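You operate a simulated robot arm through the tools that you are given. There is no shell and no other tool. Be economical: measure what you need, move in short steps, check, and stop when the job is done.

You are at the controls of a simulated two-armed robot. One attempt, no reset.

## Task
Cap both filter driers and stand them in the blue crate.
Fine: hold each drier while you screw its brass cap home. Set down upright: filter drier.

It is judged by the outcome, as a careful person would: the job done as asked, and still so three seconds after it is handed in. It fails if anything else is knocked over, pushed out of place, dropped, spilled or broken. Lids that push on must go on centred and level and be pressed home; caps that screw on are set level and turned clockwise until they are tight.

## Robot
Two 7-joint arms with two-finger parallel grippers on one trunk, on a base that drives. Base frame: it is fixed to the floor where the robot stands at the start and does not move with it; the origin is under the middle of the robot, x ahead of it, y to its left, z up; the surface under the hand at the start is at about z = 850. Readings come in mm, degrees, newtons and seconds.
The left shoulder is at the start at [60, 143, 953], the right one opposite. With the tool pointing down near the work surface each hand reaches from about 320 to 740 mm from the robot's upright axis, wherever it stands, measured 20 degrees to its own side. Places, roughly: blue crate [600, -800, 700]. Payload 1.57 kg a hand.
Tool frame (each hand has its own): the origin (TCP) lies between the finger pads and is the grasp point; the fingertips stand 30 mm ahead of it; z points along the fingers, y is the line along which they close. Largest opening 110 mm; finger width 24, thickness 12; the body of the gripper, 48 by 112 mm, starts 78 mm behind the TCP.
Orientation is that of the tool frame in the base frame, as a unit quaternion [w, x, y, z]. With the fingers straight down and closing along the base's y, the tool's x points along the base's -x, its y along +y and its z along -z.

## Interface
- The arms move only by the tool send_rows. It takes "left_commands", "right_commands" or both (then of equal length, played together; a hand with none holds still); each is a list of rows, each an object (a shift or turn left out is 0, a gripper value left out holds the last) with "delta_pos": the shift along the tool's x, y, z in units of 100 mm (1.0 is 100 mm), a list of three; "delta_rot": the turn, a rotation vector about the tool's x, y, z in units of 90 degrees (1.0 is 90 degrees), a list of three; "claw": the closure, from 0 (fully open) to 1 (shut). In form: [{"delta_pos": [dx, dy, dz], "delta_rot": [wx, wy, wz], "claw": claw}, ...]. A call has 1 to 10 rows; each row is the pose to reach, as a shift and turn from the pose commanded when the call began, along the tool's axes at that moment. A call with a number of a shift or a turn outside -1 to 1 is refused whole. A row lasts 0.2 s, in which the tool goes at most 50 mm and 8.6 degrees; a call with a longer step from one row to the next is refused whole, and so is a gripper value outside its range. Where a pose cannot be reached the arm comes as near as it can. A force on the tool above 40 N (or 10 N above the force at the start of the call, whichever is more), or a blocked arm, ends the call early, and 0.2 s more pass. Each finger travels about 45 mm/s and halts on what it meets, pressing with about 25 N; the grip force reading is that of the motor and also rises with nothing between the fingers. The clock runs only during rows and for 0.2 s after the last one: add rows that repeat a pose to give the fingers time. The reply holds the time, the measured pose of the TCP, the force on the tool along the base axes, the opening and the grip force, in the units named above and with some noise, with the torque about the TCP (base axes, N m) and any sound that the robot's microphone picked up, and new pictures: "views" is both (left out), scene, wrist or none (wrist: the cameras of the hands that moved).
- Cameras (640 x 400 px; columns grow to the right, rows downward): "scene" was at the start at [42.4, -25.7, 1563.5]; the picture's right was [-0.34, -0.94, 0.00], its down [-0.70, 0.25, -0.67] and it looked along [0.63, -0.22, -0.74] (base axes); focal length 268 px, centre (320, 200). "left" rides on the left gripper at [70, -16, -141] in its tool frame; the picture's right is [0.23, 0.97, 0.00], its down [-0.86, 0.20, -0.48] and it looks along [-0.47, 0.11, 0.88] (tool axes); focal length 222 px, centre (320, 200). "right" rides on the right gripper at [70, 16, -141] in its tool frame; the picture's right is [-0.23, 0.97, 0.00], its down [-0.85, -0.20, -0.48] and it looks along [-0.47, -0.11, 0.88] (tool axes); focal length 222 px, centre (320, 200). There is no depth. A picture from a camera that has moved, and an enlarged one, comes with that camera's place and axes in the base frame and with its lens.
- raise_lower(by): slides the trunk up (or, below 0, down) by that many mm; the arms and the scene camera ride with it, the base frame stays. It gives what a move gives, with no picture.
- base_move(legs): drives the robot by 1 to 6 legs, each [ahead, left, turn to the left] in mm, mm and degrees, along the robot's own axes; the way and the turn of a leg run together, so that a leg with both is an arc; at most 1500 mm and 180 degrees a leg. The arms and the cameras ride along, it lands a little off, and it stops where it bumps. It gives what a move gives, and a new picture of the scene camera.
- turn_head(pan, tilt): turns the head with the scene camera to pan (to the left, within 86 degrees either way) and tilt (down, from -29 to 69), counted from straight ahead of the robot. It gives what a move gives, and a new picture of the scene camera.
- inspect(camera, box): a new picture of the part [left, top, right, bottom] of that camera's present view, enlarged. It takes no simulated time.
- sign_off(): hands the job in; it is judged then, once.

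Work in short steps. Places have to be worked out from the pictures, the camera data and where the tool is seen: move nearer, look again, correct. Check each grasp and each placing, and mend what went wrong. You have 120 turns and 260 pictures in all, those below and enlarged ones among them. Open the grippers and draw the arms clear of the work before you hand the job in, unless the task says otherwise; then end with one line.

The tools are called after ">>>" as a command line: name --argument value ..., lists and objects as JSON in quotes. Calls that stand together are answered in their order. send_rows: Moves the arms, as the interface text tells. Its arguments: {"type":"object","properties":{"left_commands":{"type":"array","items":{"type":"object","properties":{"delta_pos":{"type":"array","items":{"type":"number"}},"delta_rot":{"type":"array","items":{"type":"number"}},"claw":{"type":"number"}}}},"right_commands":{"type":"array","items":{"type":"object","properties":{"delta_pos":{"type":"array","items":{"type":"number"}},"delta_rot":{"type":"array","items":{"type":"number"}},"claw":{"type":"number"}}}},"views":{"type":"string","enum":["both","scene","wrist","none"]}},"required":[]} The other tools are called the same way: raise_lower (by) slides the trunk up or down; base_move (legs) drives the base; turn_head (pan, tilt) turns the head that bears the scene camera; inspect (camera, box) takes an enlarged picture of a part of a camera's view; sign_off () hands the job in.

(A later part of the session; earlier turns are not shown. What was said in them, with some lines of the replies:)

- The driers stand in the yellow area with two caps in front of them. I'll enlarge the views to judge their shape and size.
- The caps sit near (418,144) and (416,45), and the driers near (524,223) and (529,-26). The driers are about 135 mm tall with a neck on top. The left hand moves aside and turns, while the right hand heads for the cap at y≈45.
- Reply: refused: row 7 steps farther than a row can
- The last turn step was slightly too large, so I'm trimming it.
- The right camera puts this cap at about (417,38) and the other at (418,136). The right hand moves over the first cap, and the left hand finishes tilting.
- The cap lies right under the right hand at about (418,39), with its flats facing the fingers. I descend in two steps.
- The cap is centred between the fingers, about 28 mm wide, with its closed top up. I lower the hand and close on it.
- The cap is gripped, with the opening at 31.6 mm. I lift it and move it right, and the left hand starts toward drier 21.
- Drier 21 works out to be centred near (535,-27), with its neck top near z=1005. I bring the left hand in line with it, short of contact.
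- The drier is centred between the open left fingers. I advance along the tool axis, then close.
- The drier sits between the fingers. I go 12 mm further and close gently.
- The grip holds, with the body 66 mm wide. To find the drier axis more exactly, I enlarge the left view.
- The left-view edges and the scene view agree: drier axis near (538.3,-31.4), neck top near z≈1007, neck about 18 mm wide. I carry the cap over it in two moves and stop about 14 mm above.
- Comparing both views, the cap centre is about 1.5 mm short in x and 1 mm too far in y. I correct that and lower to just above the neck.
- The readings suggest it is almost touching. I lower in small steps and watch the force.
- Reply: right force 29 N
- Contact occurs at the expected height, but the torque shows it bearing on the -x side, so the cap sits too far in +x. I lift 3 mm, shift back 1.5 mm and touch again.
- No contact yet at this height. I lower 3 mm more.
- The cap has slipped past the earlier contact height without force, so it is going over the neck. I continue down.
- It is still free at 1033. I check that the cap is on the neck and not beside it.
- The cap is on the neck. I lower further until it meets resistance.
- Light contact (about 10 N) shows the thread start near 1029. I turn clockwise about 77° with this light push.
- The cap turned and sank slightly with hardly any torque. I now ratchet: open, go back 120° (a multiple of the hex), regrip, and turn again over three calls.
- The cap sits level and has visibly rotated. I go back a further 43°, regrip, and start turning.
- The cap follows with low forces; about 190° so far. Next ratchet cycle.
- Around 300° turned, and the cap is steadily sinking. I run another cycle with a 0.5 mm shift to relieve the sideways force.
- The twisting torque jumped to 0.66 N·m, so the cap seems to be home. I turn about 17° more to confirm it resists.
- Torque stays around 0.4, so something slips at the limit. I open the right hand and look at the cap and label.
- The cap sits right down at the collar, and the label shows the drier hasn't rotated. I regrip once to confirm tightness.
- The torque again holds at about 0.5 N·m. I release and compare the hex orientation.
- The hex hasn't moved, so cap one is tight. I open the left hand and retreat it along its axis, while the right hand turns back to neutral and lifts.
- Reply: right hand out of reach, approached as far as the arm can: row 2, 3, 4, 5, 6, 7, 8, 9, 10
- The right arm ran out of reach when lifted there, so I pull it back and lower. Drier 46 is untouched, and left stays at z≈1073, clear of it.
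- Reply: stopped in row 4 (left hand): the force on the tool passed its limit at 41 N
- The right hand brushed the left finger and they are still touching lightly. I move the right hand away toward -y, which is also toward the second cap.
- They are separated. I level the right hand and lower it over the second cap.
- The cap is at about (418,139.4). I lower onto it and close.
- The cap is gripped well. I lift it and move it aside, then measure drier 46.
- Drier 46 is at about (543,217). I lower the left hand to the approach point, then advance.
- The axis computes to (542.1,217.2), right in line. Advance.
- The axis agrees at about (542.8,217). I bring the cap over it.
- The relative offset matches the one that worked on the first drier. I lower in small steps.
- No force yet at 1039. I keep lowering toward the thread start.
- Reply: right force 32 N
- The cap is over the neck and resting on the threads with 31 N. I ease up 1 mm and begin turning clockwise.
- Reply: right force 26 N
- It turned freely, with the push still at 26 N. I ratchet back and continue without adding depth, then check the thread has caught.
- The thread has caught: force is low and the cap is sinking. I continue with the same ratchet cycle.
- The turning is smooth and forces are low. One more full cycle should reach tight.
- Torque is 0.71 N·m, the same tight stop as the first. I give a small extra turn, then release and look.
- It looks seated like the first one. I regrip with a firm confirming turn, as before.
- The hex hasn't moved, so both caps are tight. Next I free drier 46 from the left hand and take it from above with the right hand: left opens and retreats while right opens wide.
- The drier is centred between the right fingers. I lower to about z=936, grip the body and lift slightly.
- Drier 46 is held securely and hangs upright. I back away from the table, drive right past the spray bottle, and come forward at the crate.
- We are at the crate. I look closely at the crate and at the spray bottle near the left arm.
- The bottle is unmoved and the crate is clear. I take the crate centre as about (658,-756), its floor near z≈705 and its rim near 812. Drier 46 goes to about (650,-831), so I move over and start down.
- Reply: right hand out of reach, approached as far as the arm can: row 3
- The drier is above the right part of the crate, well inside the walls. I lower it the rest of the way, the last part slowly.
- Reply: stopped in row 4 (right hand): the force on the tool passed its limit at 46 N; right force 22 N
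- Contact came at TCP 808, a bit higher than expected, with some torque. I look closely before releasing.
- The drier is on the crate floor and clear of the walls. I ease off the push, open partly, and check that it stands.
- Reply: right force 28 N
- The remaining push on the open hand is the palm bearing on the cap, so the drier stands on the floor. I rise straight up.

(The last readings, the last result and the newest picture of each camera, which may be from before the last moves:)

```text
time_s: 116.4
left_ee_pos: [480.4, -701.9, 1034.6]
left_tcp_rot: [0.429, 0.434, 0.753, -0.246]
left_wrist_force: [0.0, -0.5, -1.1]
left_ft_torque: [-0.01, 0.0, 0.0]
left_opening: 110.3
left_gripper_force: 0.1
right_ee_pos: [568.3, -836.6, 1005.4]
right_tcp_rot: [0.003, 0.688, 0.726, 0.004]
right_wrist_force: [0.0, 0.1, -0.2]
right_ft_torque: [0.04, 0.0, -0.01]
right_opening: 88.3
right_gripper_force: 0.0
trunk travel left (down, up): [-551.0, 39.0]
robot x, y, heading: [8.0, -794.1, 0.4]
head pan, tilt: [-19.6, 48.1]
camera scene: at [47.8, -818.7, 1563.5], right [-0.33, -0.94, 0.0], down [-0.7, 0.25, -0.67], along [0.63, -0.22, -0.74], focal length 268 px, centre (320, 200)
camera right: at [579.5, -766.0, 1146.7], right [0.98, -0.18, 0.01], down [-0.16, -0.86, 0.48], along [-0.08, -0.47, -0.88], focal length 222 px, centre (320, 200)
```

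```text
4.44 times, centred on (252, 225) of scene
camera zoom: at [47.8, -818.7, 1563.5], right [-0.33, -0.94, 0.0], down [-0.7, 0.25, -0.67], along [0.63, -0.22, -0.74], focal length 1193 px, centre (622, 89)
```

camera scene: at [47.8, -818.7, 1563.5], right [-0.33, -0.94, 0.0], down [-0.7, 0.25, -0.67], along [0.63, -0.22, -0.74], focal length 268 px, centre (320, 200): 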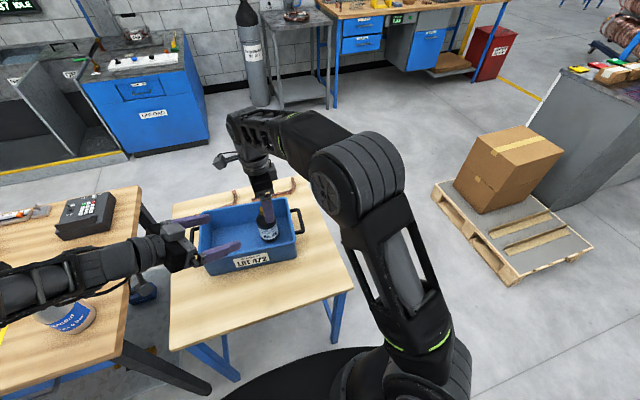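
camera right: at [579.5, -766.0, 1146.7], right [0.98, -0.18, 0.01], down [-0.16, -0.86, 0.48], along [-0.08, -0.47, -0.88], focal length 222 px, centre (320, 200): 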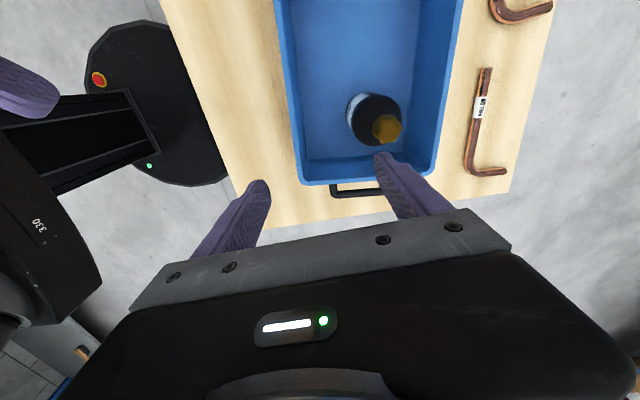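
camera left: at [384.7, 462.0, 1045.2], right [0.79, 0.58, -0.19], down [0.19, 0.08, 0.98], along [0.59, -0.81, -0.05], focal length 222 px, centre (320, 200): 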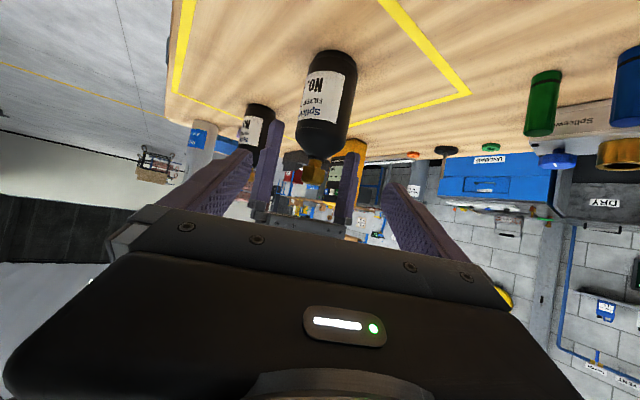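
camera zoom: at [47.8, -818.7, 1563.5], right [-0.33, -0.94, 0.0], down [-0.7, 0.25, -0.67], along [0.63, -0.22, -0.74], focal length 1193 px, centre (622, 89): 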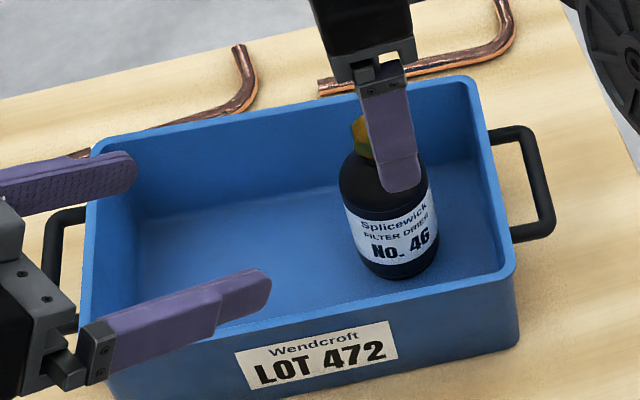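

Drier 46 stands upright in the crate. I raise the right hand and tuck the left in, then back off and return to drier 21.

>>> send_rows --right_commands '[{"delta_pos": [0, 0, -0.2]}, {"delta_pos": [0, 0, -0.4]}, {"delta_pos": [0, 0, -0.65]}, {"delta_pos": [0, 0, -0.65], "claw": 0.0}]' --left_commands '[{"delta_pos": [-0.12, -0.17, -0.19]}, {"delta_pos": [-0.24, -0.35, -0.37]}, {"delta_pos": [-0.36, -0.52, -0.56]}, {"delta_pos": [-0.49, -0.7, -0.75]}]' --views "none"

>>> base_move --legs '[[-350, 0, 0], [0, 795, 0], [345, 0, 0]]'

```text
time_s: 117.4
left_ee_pos: [400.4, -702.4, 1114.5]
left_tcp_rot: [0.429, 0.435, 0.753, -0.246]
left_wrist_force: [0.3, -0.3, -0.2]
left_ft_torque: [0.03, 0.0, 0.04]
left_opening: 110.0
left_gripper_force: 0.1
right_ee_pos: [568.1, -835.0, 1070.4]
right_tcp_rot: [0.003, 0.689, 0.725, 0.003]
right_wrist_force: [0.5, -1.0, -0.3]
right_ft_torque: [-0.01, -0.03, -0.02]
right_opening: 109.7
right_gripper_force: 0.0
trunk travel left (down, up): [-551.0, 39.0]
robot x, y, heading: [7.5, -794.4, 0.4]
head pan, tilt: [-19.6, 48.1]
```

```text
time_s: 125.3
left_ee_pos: [388.6, 94.6, 1113.7]
left_tcp_rot: [0.43, 0.431, 0.755, -0.244]
left_wrist_force: [-0.6, 0.0, 0.0]
left_ft_torque: [-0.01, 0.0, -0.01]
left_opening: 109.9
left_gripper_force: 0.1
right_ee_pos: [556.7, -37.1, 1069.2]
right_tcp_rot: [0.003, 0.685, 0.728, 0.003]
right_wrist_force: [-0.3, -0.8, -0.1]
right_ft_torque: [0.01, 0.0, 0.04]
right_opening: 110.1
right_gripper_force: 0.0
trunk travel left (down, up): [-551.0, 39.0]
robot x, y, heading: [-8.4, 2.0, 0.6]
head pan, tilt: [-19.6, 48.1]
camera scene: at [37.5, -24.6, 1563.5], right [-0.32, -0.95, 0.0], down [-0.7, 0.24, -0.67], along [0.63, -0.22, -0.74], focal length 268 px, centre (320, 200)
```

scene: 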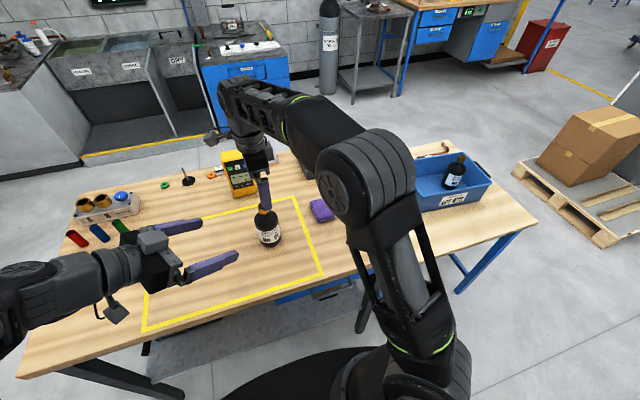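

Back at the first table. The right hand is near drier 21, so I centre over it, lower partway, and look.

>>> send_rows --right_commands '[{"delta_pos": [0.06, -0.18, 0]}, {"delta_pos": [0.06, -0.18, 0.2]}, {"delta_pos": [0.06, -0.18, 0.4]}, {"delta_pos": [0.06, -0.18, 0.4]}]' --views "wrist"

```text
time_s: 126.3
left_ee_pos: [388.6, 94.9, 1114.6]
left_tcp_rot: [0.429, 0.432, 0.754, -0.246]
left_wrist_force: [0.0, 0.0, -0.6]
left_ft_torque: [0.02, 0.0, 0.01]
left_opening: 110.1
left_gripper_force: 0.1
right_ee_pos: [539.1, -34.2, 1029.0]
right_tcp_rot: [0.002, 0.686, 0.728, 0.003]
right_wrist_force: [1.7, 0.2, -0.2]
right_ft_torque: [0.01, 0.04, 0.06]
right_opening: 110.0
right_gripper_force: 0.0
trunk travel left (down, up): [-551.0, 39.0]
robot x, y, heading: [-3.0, -3.0, 0.8]
head pan, tilt: [-19.6, 48.1]
camera right: at [549.3, 37.5, 1171.3], right [0.99, -0.17, 0.01], down [-0.15, -0.87, 0.48], along [-0.07, -0.47, -0.88], focal length 222 px, centre (320, 200)
```

right: 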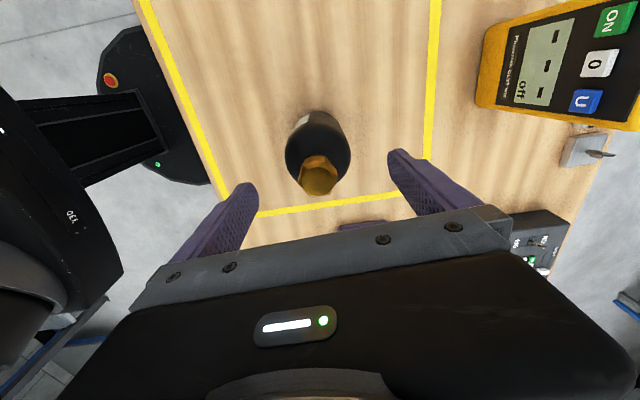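

The cap is at about (537.8,-31.4), so I correct 3 mm, go down and grip.

>>> send_rows --right_commands '[{"delta_pos": [0.028, -0.012, 0.2]}, {"delta_pos": [0.028, -0.012, 0.45]}, {"delta_pos": [0.028, -0.012, 0.7]}, {"delta_pos": [0.028, -0.012, 0.91]}, {"delta_pos": [0.028, -0.012, 0.91], "claw": 0.3}, {"delta_pos": [0.028, -0.012, 0.91], "claw": 0.6}, {"delta_pos": [0.028, -0.012, 0.91], "claw": 0.6}, {"delta_pos": [0.028, -0.012, 0.91], "claw": 0.6}, {"delta_pos": [0.028, -0.012, 0.91], "claw": 0.6}]' --views "none"

>>> send_rows --right_commands '[{"delta_pos": [0, 0, -0.2]}, {"delta_pos": [0, 0, -0.5]}, {"delta_pos": [0, 0, -0.8]}, {"delta_pos": [0, 0, -1.0]}]' --views "scene"

```text
time_s: 128.3
left_ee_pos: [388.1, 94.0, 1114.4]
left_tcp_rot: [0.43, 0.431, 0.755, -0.245]
left_wrist_force: [0.6, 0.6, -0.1]
left_ft_torque: [-0.01, -0.01, -0.01]
left_opening: 110.3
left_gripper_force: 0.1
right_ee_pos: [537.0, -30.7, 938.6]
right_tcp_rot: [0.002, 0.685, 0.728, 0.003]
right_wrist_force: [-1.1, -0.2, -0.6]
right_ft_torque: [-0.04, 0.23, 0.02]
right_opening: 66.4
right_gripper_force: 24.7
trunk travel left (down, up): [-551.0, 39.0]
robot x, y, heading: [-6.1, -1.5, 0.9]
head pan, tilt: [-19.6, 48.1]
```

```text
time_s: 129.3
left_ee_pos: [388.4, 94.2, 1114.4]
left_tcp_rot: [0.43, 0.431, 0.755, -0.244]
left_wrist_force: [0.1, 0.1, -0.4]
left_ft_torque: [0.02, -0.03, 0.01]
left_opening: 109.9
left_gripper_force: 0.0
right_ee_pos: [536.8, -30.2, 1038.8]
right_tcp_rot: [0.003, 0.685, 0.728, 0.003]
right_wrist_force: [-0.1, 0.2, -4.9]
right_ft_torque: [-0.01, 0.02, 0.01]
right_opening: 66.3
right_gripper_force: 25.3
trunk travel left (down, up): [-551.0, 39.0]
robot x, y, heading: [-1.1, -0.4, 0.9]
head pan, tilt: [-19.6, 48.1]
camera scene: at [36.7, -24.7, 1563.5], right [-0.32, -0.95, 0.0], down [-0.7, 0.24, -0.67], along [0.63, -0.22, -0.74], focal length 268 px, centre (320, 200)
```

scene: 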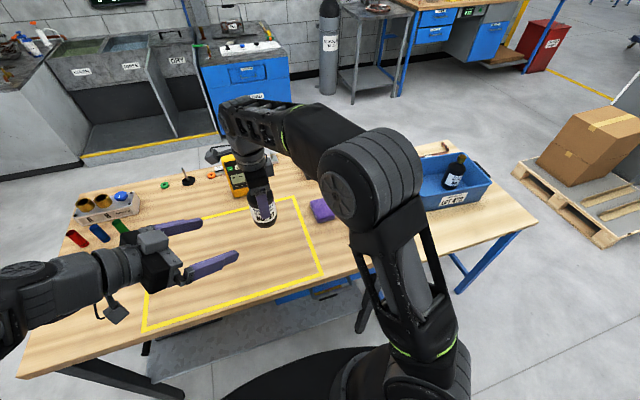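

Drier 21 is lifted and upright. I back off, drive right and come in at the crate, with the left arm tucked further from the bottle.

>>> base_move --legs '[[-350, 0, -0.8], [0, -695, 0], [362, 0, 0]]'

>>> inspect --camera "scene" --box '[160, 160, 320, 270]'

```text
time_s: 137.0
left_ee_pos: [399.9, -627.7, 1114.7]
left_tcp_rot: [0.425, 0.443, 0.748, -0.252]
left_wrist_force: [0.6, -0.5, -0.6]
left_ft_torque: [-0.02, 0.03, -0.01]
left_opening: 109.9
left_gripper_force: 0.1
right_ee_pos: [545.1, -756.4, 1037.3]
right_tcp_rot: [0.002, 0.696, 0.718, 0.003]
right_wrist_force: [0.6, 0.1, -6.1]
right_ft_torque: [-0.01, 0.04, 0.01]
right_opening: 66.6
right_gripper_force: 24.9
trunk travel left (down, up): [-551.0, 39.0]
robot x, y, heading: [3.8, -709.4, -1.0]
head pan, tilt: [-19.6, 48.1]
camera scene: at [45.4, -735.1, 1563.4], right [-0.35, -0.94, 0.0], down [-0.7, 0.26, -0.67], along [0.62, -0.24, -0.74], focal length 268 px, centre (320, 200)
```

scene: 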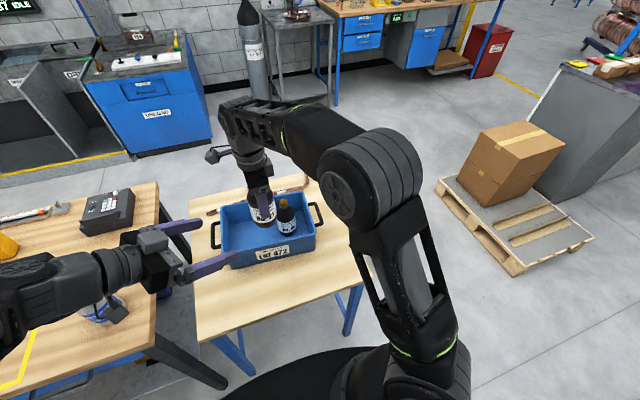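

```text
3.64 times, centred on (240, 215) of scene
camera zoom: at [45.4, -735.1, 1563.4], right [-0.35, -0.94, 0.0], down [-0.7, 0.26, -0.67], along [0.62, -0.24, -0.74], focal length 976 px, centre (611, 146)
```

zoom: 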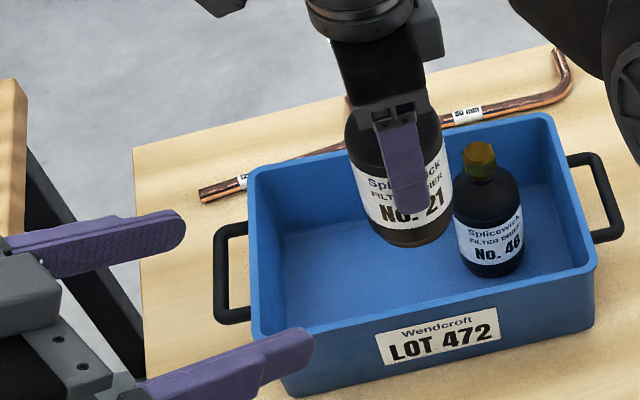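

Drier 46 stands well on the right. I move drier 21 to about (646,-690), on the left side, and start lowering.

>>> send_rows --right_commands '[{"delta_pos": [0.2, 0.3, 0.05]}, {"delta_pos": [0.4, 0.6, 0.15]}, {"delta_pos": [0.6, 0.9, 0.3]}, {"delta_pos": [0.63, 1.0, 0.5]}, {"delta_pos": [0.63, 1.0, 0.8]}, {"delta_pos": [0.63, 1.0, 0.95]}, {"delta_pos": [0.63, 1.0, 0.95]}]' --views "wrist"

>>> inspect --camera "scene" --box '[160, 160, 320, 270]'

```text
time_s: 138.6
left_ee_pos: [398.8, -627.4, 1114.3]
left_tcp_rot: [0.426, 0.443, 0.748, -0.251]
left_wrist_force: [-0.1, -0.9, 0.2]
left_ft_torque: [-0.01, 0.02, 0.02]
left_opening: 110.0
left_gripper_force: 0.1
right_ee_pos: [643.0, -691.3, 944.6]
right_tcp_rot: [0.003, 0.697, 0.717, 0.002]
right_wrist_force: [1.3, 0.2, -5.7]
right_ft_torque: [0.0, 0.02, 0.01]
right_opening: 66.5
right_gripper_force: 25.2
right hand out of reach, approached as far as the arm can: row 3, 4
trunk travel left (down, up): [-551.0, 39.0]
robot x, y, heading: [5.1, -709.2, -1.1]
head pan, tilt: [-19.6, 48.1]
camera right: at [656.3, -620.3, 1085.7], right [0.98, -0.2, 0.01], down [-0.18, -0.86, 0.48], along [-0.09, -0.47, -0.88], focal length 222 px, centre (320, 200)
```

right: 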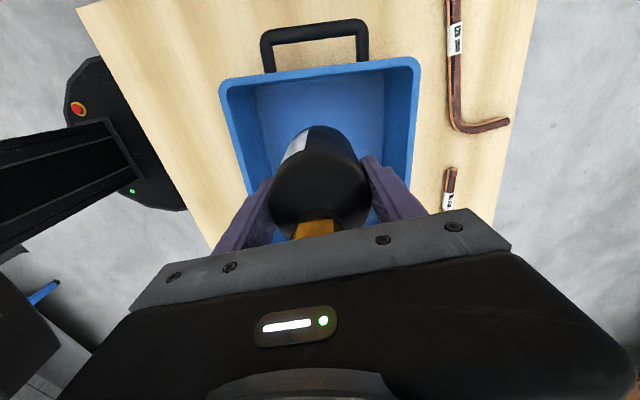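

```text
3.64 times, centred on (240, 215) of scene
camera zoom: at [44.9, -735.0, 1563.5], right [-0.35, -0.94, 0.0], down [-0.7, 0.26, -0.67], along [0.62, -0.24, -0.74], focal length 976 px, centre (611, 146)
```

zoom: 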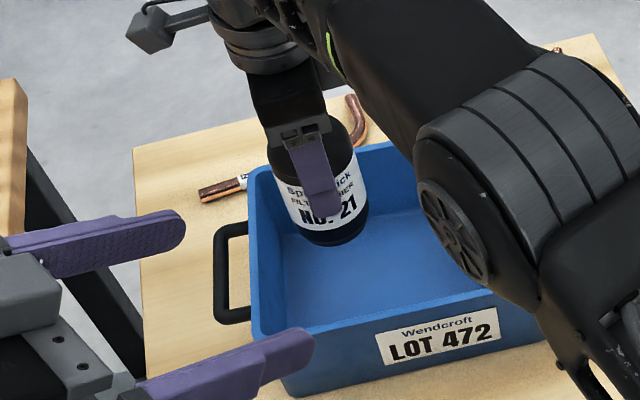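

There is clear room on the left side. I lower 110 mm, then ease down to contact.

>>> send_rows --right_commands '[{"delta_pos": [0, 0, 0.25]}, {"delta_pos": [0, 0, 0.5]}, {"delta_pos": [0, 0, 0.75]}, {"delta_pos": [0, 0, 1.0]}]' --views "none"

>>> send_rows --right_commands '[{"delta_pos": [0, 0, 0.1]}, {"delta_pos": [0, 0, 0.17]}, {"delta_pos": [0, 0, 0.21]}, {"delta_pos": [0, 0, 0.25]}, {"delta_pos": [0, 0, 0.28]}, {"delta_pos": [0, 0, 0.3]}]' --views "scene"

```text
time_s: 139.6
left_ee_pos: [400.2, -626.6, 1113.2]
left_tcp_rot: [0.426, 0.442, 0.748, -0.251]
left_wrist_force: [1.1, 0.6, -0.1]
left_ft_torque: [0.05, 0.01, 0.0]
left_opening: 110.0
left_gripper_force: 0.1
right_ee_pos: [645.1, -690.8, 842.5]
right_tcp_rot: [0.002, 0.697, 0.717, 0.003]
right_wrist_force: [0.3, -0.6, -5.3]
right_ft_torque: [0.0, -0.03, -0.03]
right_opening: 66.3
right_gripper_force: 25.1
trunk travel left (down, up): [-551.0, 39.0]
robot x, y, heading: [2.8, -704.4, -1.0]
head pan, tilt: [-19.6, 48.1]
```

```text
time_s: 141.0
left_ee_pos: [399.5, -627.2, 1113.9]
left_tcp_rot: [0.427, 0.442, 0.748, -0.252]
left_wrist_force: [0.2, 0.2, -0.6]
left_ft_torque: [0.0, 0.0, -0.02]
left_opening: 110.0
left_gripper_force: 0.0
right_ee_pos: [644.8, -689.0, 813.9]
right_tcp_rot: [0.003, 0.696, 0.718, 0.003]
right_wrist_force: [0.3, 0.4, -5.5]
right_ft_torque: [-0.01, -0.01, -0.02]
right_opening: 66.5
right_gripper_force: 25.0
trunk travel left (down, up): [-551.0, 39.0]
robot x, y, heading: [2.9, -710.9, -1.2]
head pan, tilt: [-19.6, 48.1]
camera scene: at [44.5, -735.1, 1563.5], right [-0.35, -0.94, 0.0], down [-0.7, 0.26, -0.67], along [0.63, -0.24, -0.74], focal length 268 px, centre (320, 200)
```

scene: 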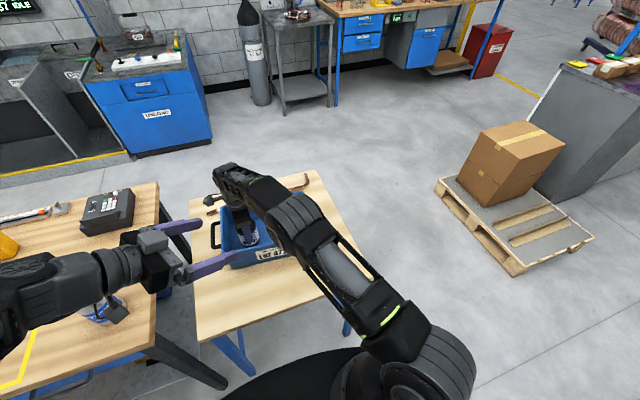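

No contact yet at 814. I lower a few millimetres at a time.

>>> send_rows --right_commands '[{"delta_pos": [0, 0, 0.015]}, {"delta_pos": [0, 0, 0.03]}, {"delta_pos": [0, 0, 0.045]}, {"delta_pos": [0, 0, 0.055]}]' --views "none"

```text
time_s: 142.0
left_ee_pos: [399.6, -627.8, 1116.4]
left_tcp_rot: [0.427, 0.442, 0.747, -0.251]
left_wrist_force: [1.0, 0.5, 1.3]
left_ft_torque: [0.01, 0.03, 0.02]
left_opening: 110.1
left_gripper_force: 0.1
right_ee_pos: [645.0, -690.7, 811.4]
right_tcp_rot: [0.004, 0.697, 0.717, 0.006]
right_wrist_force: [-1.2, -2.2, 21.5]
right_ft_torque: [-0.37, 0.81, 0.1]
right_opening: 66.6
right_gripper_force: 24.9
trunk travel left (down, up): [-551.0, 39.0]
robot x, y, heading: [0.9, -709.8, -1.1]
head pan, tilt: [-19.6, 48.1]
```

It has touched down at 811. I ease up 2 mm, open, and then look.

>>> send_rows --right_commands '[{"delta_pos": [0, 0, -0.02]}, {"delta_pos": [0, 0, -0.025]}, {"delta_pos": [0, 0, -0.025], "claw": 0.33}, {"delta_pos": [0, 0, -0.025], "claw": 0.2}, {"delta_pos": [0, 0, -0.025], "claw": 0.2}, {"delta_pos": [0, 0, -0.025], "claw": 0.2}]' --views "wrist"

```text
time_s: 143.4
left_ee_pos: [398.4, -626.6, 1114.8]
left_tcp_rot: [0.426, 0.442, 0.748, -0.251]
left_wrist_force: [-0.2, -0.8, -1.2]
left_ft_torque: [0.01, -0.01, -0.01]
left_opening: 110.2
left_gripper_force: 0.1
right_ee_pos: [643.8, -689.9, 811.3]
right_tcp_rot: [0.003, 0.697, 0.717, 0.002]
right_wrist_force: [-0.4, -0.2, 1.0]
right_ft_torque: [0.0, -0.01, -0.02]
right_opening: 88.0
right_gripper_force: 0.1
trunk travel left (down, up): [-551.0, 39.0]
robot x, y, heading: [1.8, -708.1, -0.7]
head pan, tilt: [-19.6, 48.1]
camera right: at [656.7, -619.5, 952.5], right [0.98, -0.2, 0.01], down [-0.18, -0.86, 0.48], along [-0.09, -0.47, -0.88], focal length 222 px, centre (320, 200)
```

right: 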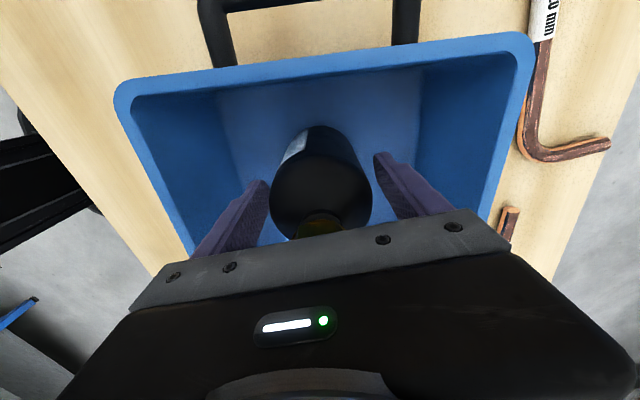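

The drier is released with no force on the hand. I rise straight up and draw back.

>>> send_rows --right_commands '[{"delta_pos": [0, 0, -0.1]}, {"delta_pos": [0, 0, -0.3]}, {"delta_pos": [0, 0, -0.55]}, {"delta_pos": [0, 0, -0.8]}, {"delta_pos": [0, 0, -1.0]}]' --views "none"

>>> send_rows --right_commands '[{"delta_pos": [0, 0, -0.3]}, {"delta_pos": [0, 0, -0.6]}, {"delta_pos": [0, -0.1, -0.9]}, {"delta_pos": [0, -0.5, -1.0]}, {"delta_pos": [0, -1.0, -1.0]}]' --views "none"

>>> base_move --legs '[[-350, 0, 0]]'

>>> inspect --camera "scene" --box '[120, 60, 360, 210]'

```text
time_s: 144.6
left_ee_pos: [399.1, -627.3, 1114.7]
left_tcp_rot: [0.426, 0.442, 0.748, -0.251]
left_wrist_force: [0.6, 0.2, 0.5]
left_ft_torque: [-0.04, 0.03, -0.01]
left_opening: 110.2
left_gripper_force: 0.1
right_ee_pos: [643.5, -690.4, 911.5]
right_tcp_rot: [0.003, 0.697, 0.717, 0.002]
right_wrist_force: [-0.3, 0.4, -0.3]
right_ft_torque: [-0.01, 0.01, 0.02]
right_opening: 88.1
right_gripper_force: 0.0
trunk travel left (down, up): [-551.0, 39.0]
robot x, y, heading: [1.0, -710.8, -1.2]
head pan, tilt: [-19.6, 48.1]
```

```text
time_s: 145.8
left_ee_pos: [399.1, -627.1, 1114.9]
left_tcp_rot: [0.426, 0.443, 0.748, -0.251]
left_wrist_force: [-0.6, -0.4, -0.2]
left_ft_torque: [0.0, 0.01, 0.0]
left_opening: 109.9
left_gripper_force: 0.1
right_ee_pos: [541.3, -694.0, 1011.3]
right_tcp_rot: [0.003, 0.697, 0.717, 0.004]
right_wrist_force: [0.5, -0.7, -0.2]
right_ft_torque: [-0.02, 0.03, -0.02]
right_opening: 88.0
right_gripper_force: 0.0
right hand out of reach, approached as far as the arm can: row 3
trunk travel left (down, up): [-551.0, 39.0]
robot x, y, heading: [3.1, -711.0, -1.1]
head pan, tilt: [-19.6, 48.1]
```

```text
time_s: 148.1
left_ee_pos: [48.7, -621.8, 1115.0]
left_tcp_rot: [0.426, 0.444, 0.748, -0.251]
left_wrist_force: [0.0, 0.4, 0.3]
left_ft_torque: [0.03, 0.0, 0.02]
left_opening: 110.2
left_gripper_force: 0.1
right_ee_pos: [192.1, -689.4, 1010.4]
right_tcp_rot: [0.004, 0.697, 0.717, 0.003]
right_wrist_force: [-0.2, 0.1, -0.9]
right_ft_torque: [-0.01, -0.06, 0.04]
right_opening: 87.9
right_gripper_force: 0.2
trunk travel left (down, up): [-551.0, 39.0]
robot x, y, heading: [-347.1, -704.3, -1.0]
head pan, tilt: [-19.6, 48.1]
camera scene: at [-306.7, -728.9, 1563.6], right [-0.35, -0.94, 0.0], down [-0.7, 0.26, -0.67], along [0.63, -0.24, -0.74], focal length 268 px, centre (320, 200)
```

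scene: 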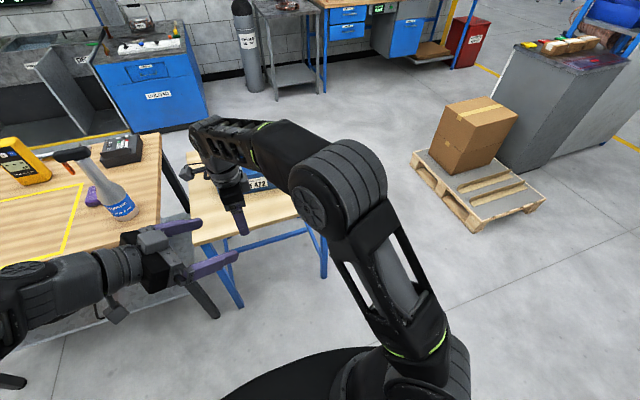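

```text
2.67 times, centred on (240, 135) of scene
camera zoom: at [-306.7, -728.9, 1563.6], right [-0.35, -0.94, 0.0], down [-0.7, 0.26, -0.67], along [0.63, -0.24, -0.74], focal length 716 px, centre (533, 373)
```

zoom: 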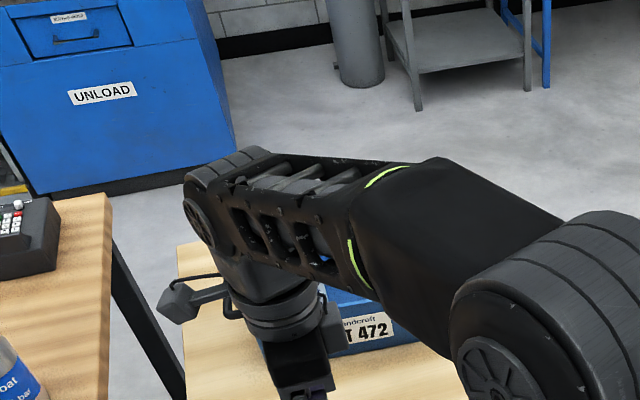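

The spray bottle still stands; the arm hides the crate. I shift the base left and turn the head to check both driers.

>>> base_move --legs '[[0, 450, 0]]'

>>> turn_head --pan -28 --tilt 38

```text
time_s: 150.8
left_ee_pos: [58.0, -168.1, 1114.4]
left_tcp_rot: [0.426, 0.442, 0.749, -0.251]
left_wrist_force: [0.4, 1.2, -0.1]
left_ft_torque: [-0.03, -0.02, 0.0]
left_opening: 110.2
left_gripper_force: 0.1
right_ee_pos: [200.7, -234.4, 1011.4]
right_tcp_rot: [0.003, 0.696, 0.718, 0.002]
right_wrist_force: [0.4, 1.3, 0.4]
right_ft_torque: [-0.03, 0.02, -0.03]
right_opening: 88.0
right_gripper_force: 0.1
trunk travel left (down, up): [-551.0, 39.0]
robot x, y, heading: [-337.8, -251.3, -0.8]
head pan, tilt: [-19.6, 48.1]
camera scene: at [-297.5, -276.3, 1563.5], right [-0.35, -0.94, 0.0], down [-0.7, 0.26, -0.67], along [0.63, -0.24, -0.74], focal length 268 px, centre (320, 200)
```

scene: 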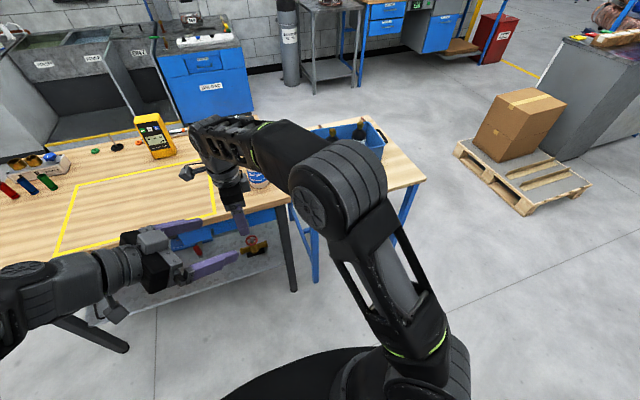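

```text
time_s: 151.5
left_ee_pos: [57.4, -169.6, 1115.0]
left_tcp_rot: [0.426, 0.442, 0.748, -0.252]
left_wrist_force: [1.1, 0.3, 0.1]
left_ft_torque: [0.03, -0.03, -0.04]
left_opening: 109.9
left_gripper_force: 0.0
right_ee_pos: [201.4, -234.9, 1009.3]
right_tcp_rot: [0.003, 0.696, 0.718, 0.002]
right_wrist_force: [0.4, -0.1, 0.5]
right_ft_torque: [0.01, 0.04, 0.02]
right_opening: 87.9
right_gripper_force: 0.1
trunk travel left (down, up): [-551.0, 39.0]
robot x, y, heading: [-339.6, -252.0, -1.0]
head pan, tilt: [-28.0, 38.0]
camera scene: at [-295.7, -291.3, 1578.0], right [-0.48, -0.88, 0.0], down [-0.54, 0.3, -0.79], along [0.69, -0.38, -0.62], focal length 268 px, centre (320, 200)
```

scene: 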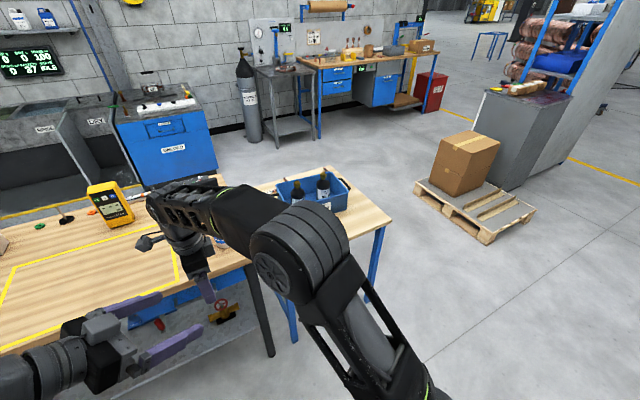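

Both driers are now visible in the crate. I enlarge for a last check.

>>> inspect --camera "scene" --box '[260, 155, 372, 225]'

```text
5.71 times, centred on (316, 190) of scene
camera zoom: at [-295.7, -291.3, 1578.0], right [-0.48, -0.88, 0.0], down [-0.54, 0.3, -0.79], along [0.69, -0.38, -0.62], focal length 1534 px, centre (343, 257)
```

zoom: 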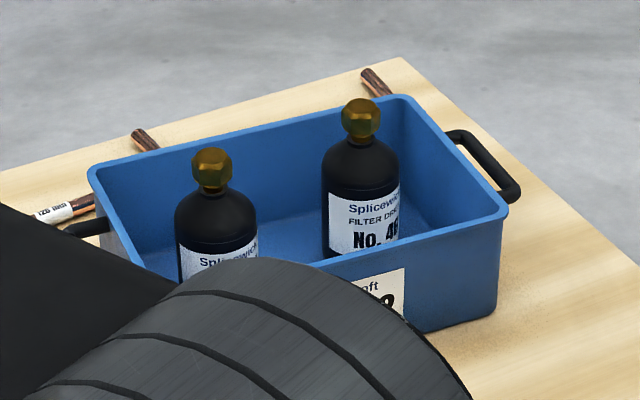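

Both driers stand upright in the crate with their caps on. The arms are clear and the grippers are open, so I hand the job in.

>>> sign_off

```text
The job is handed in.
```

Both filter driers (No. 21 and No. 46) have their brass caps screwed tight and stand upright in the blue crate, and nothing else looked moved or knocked over.
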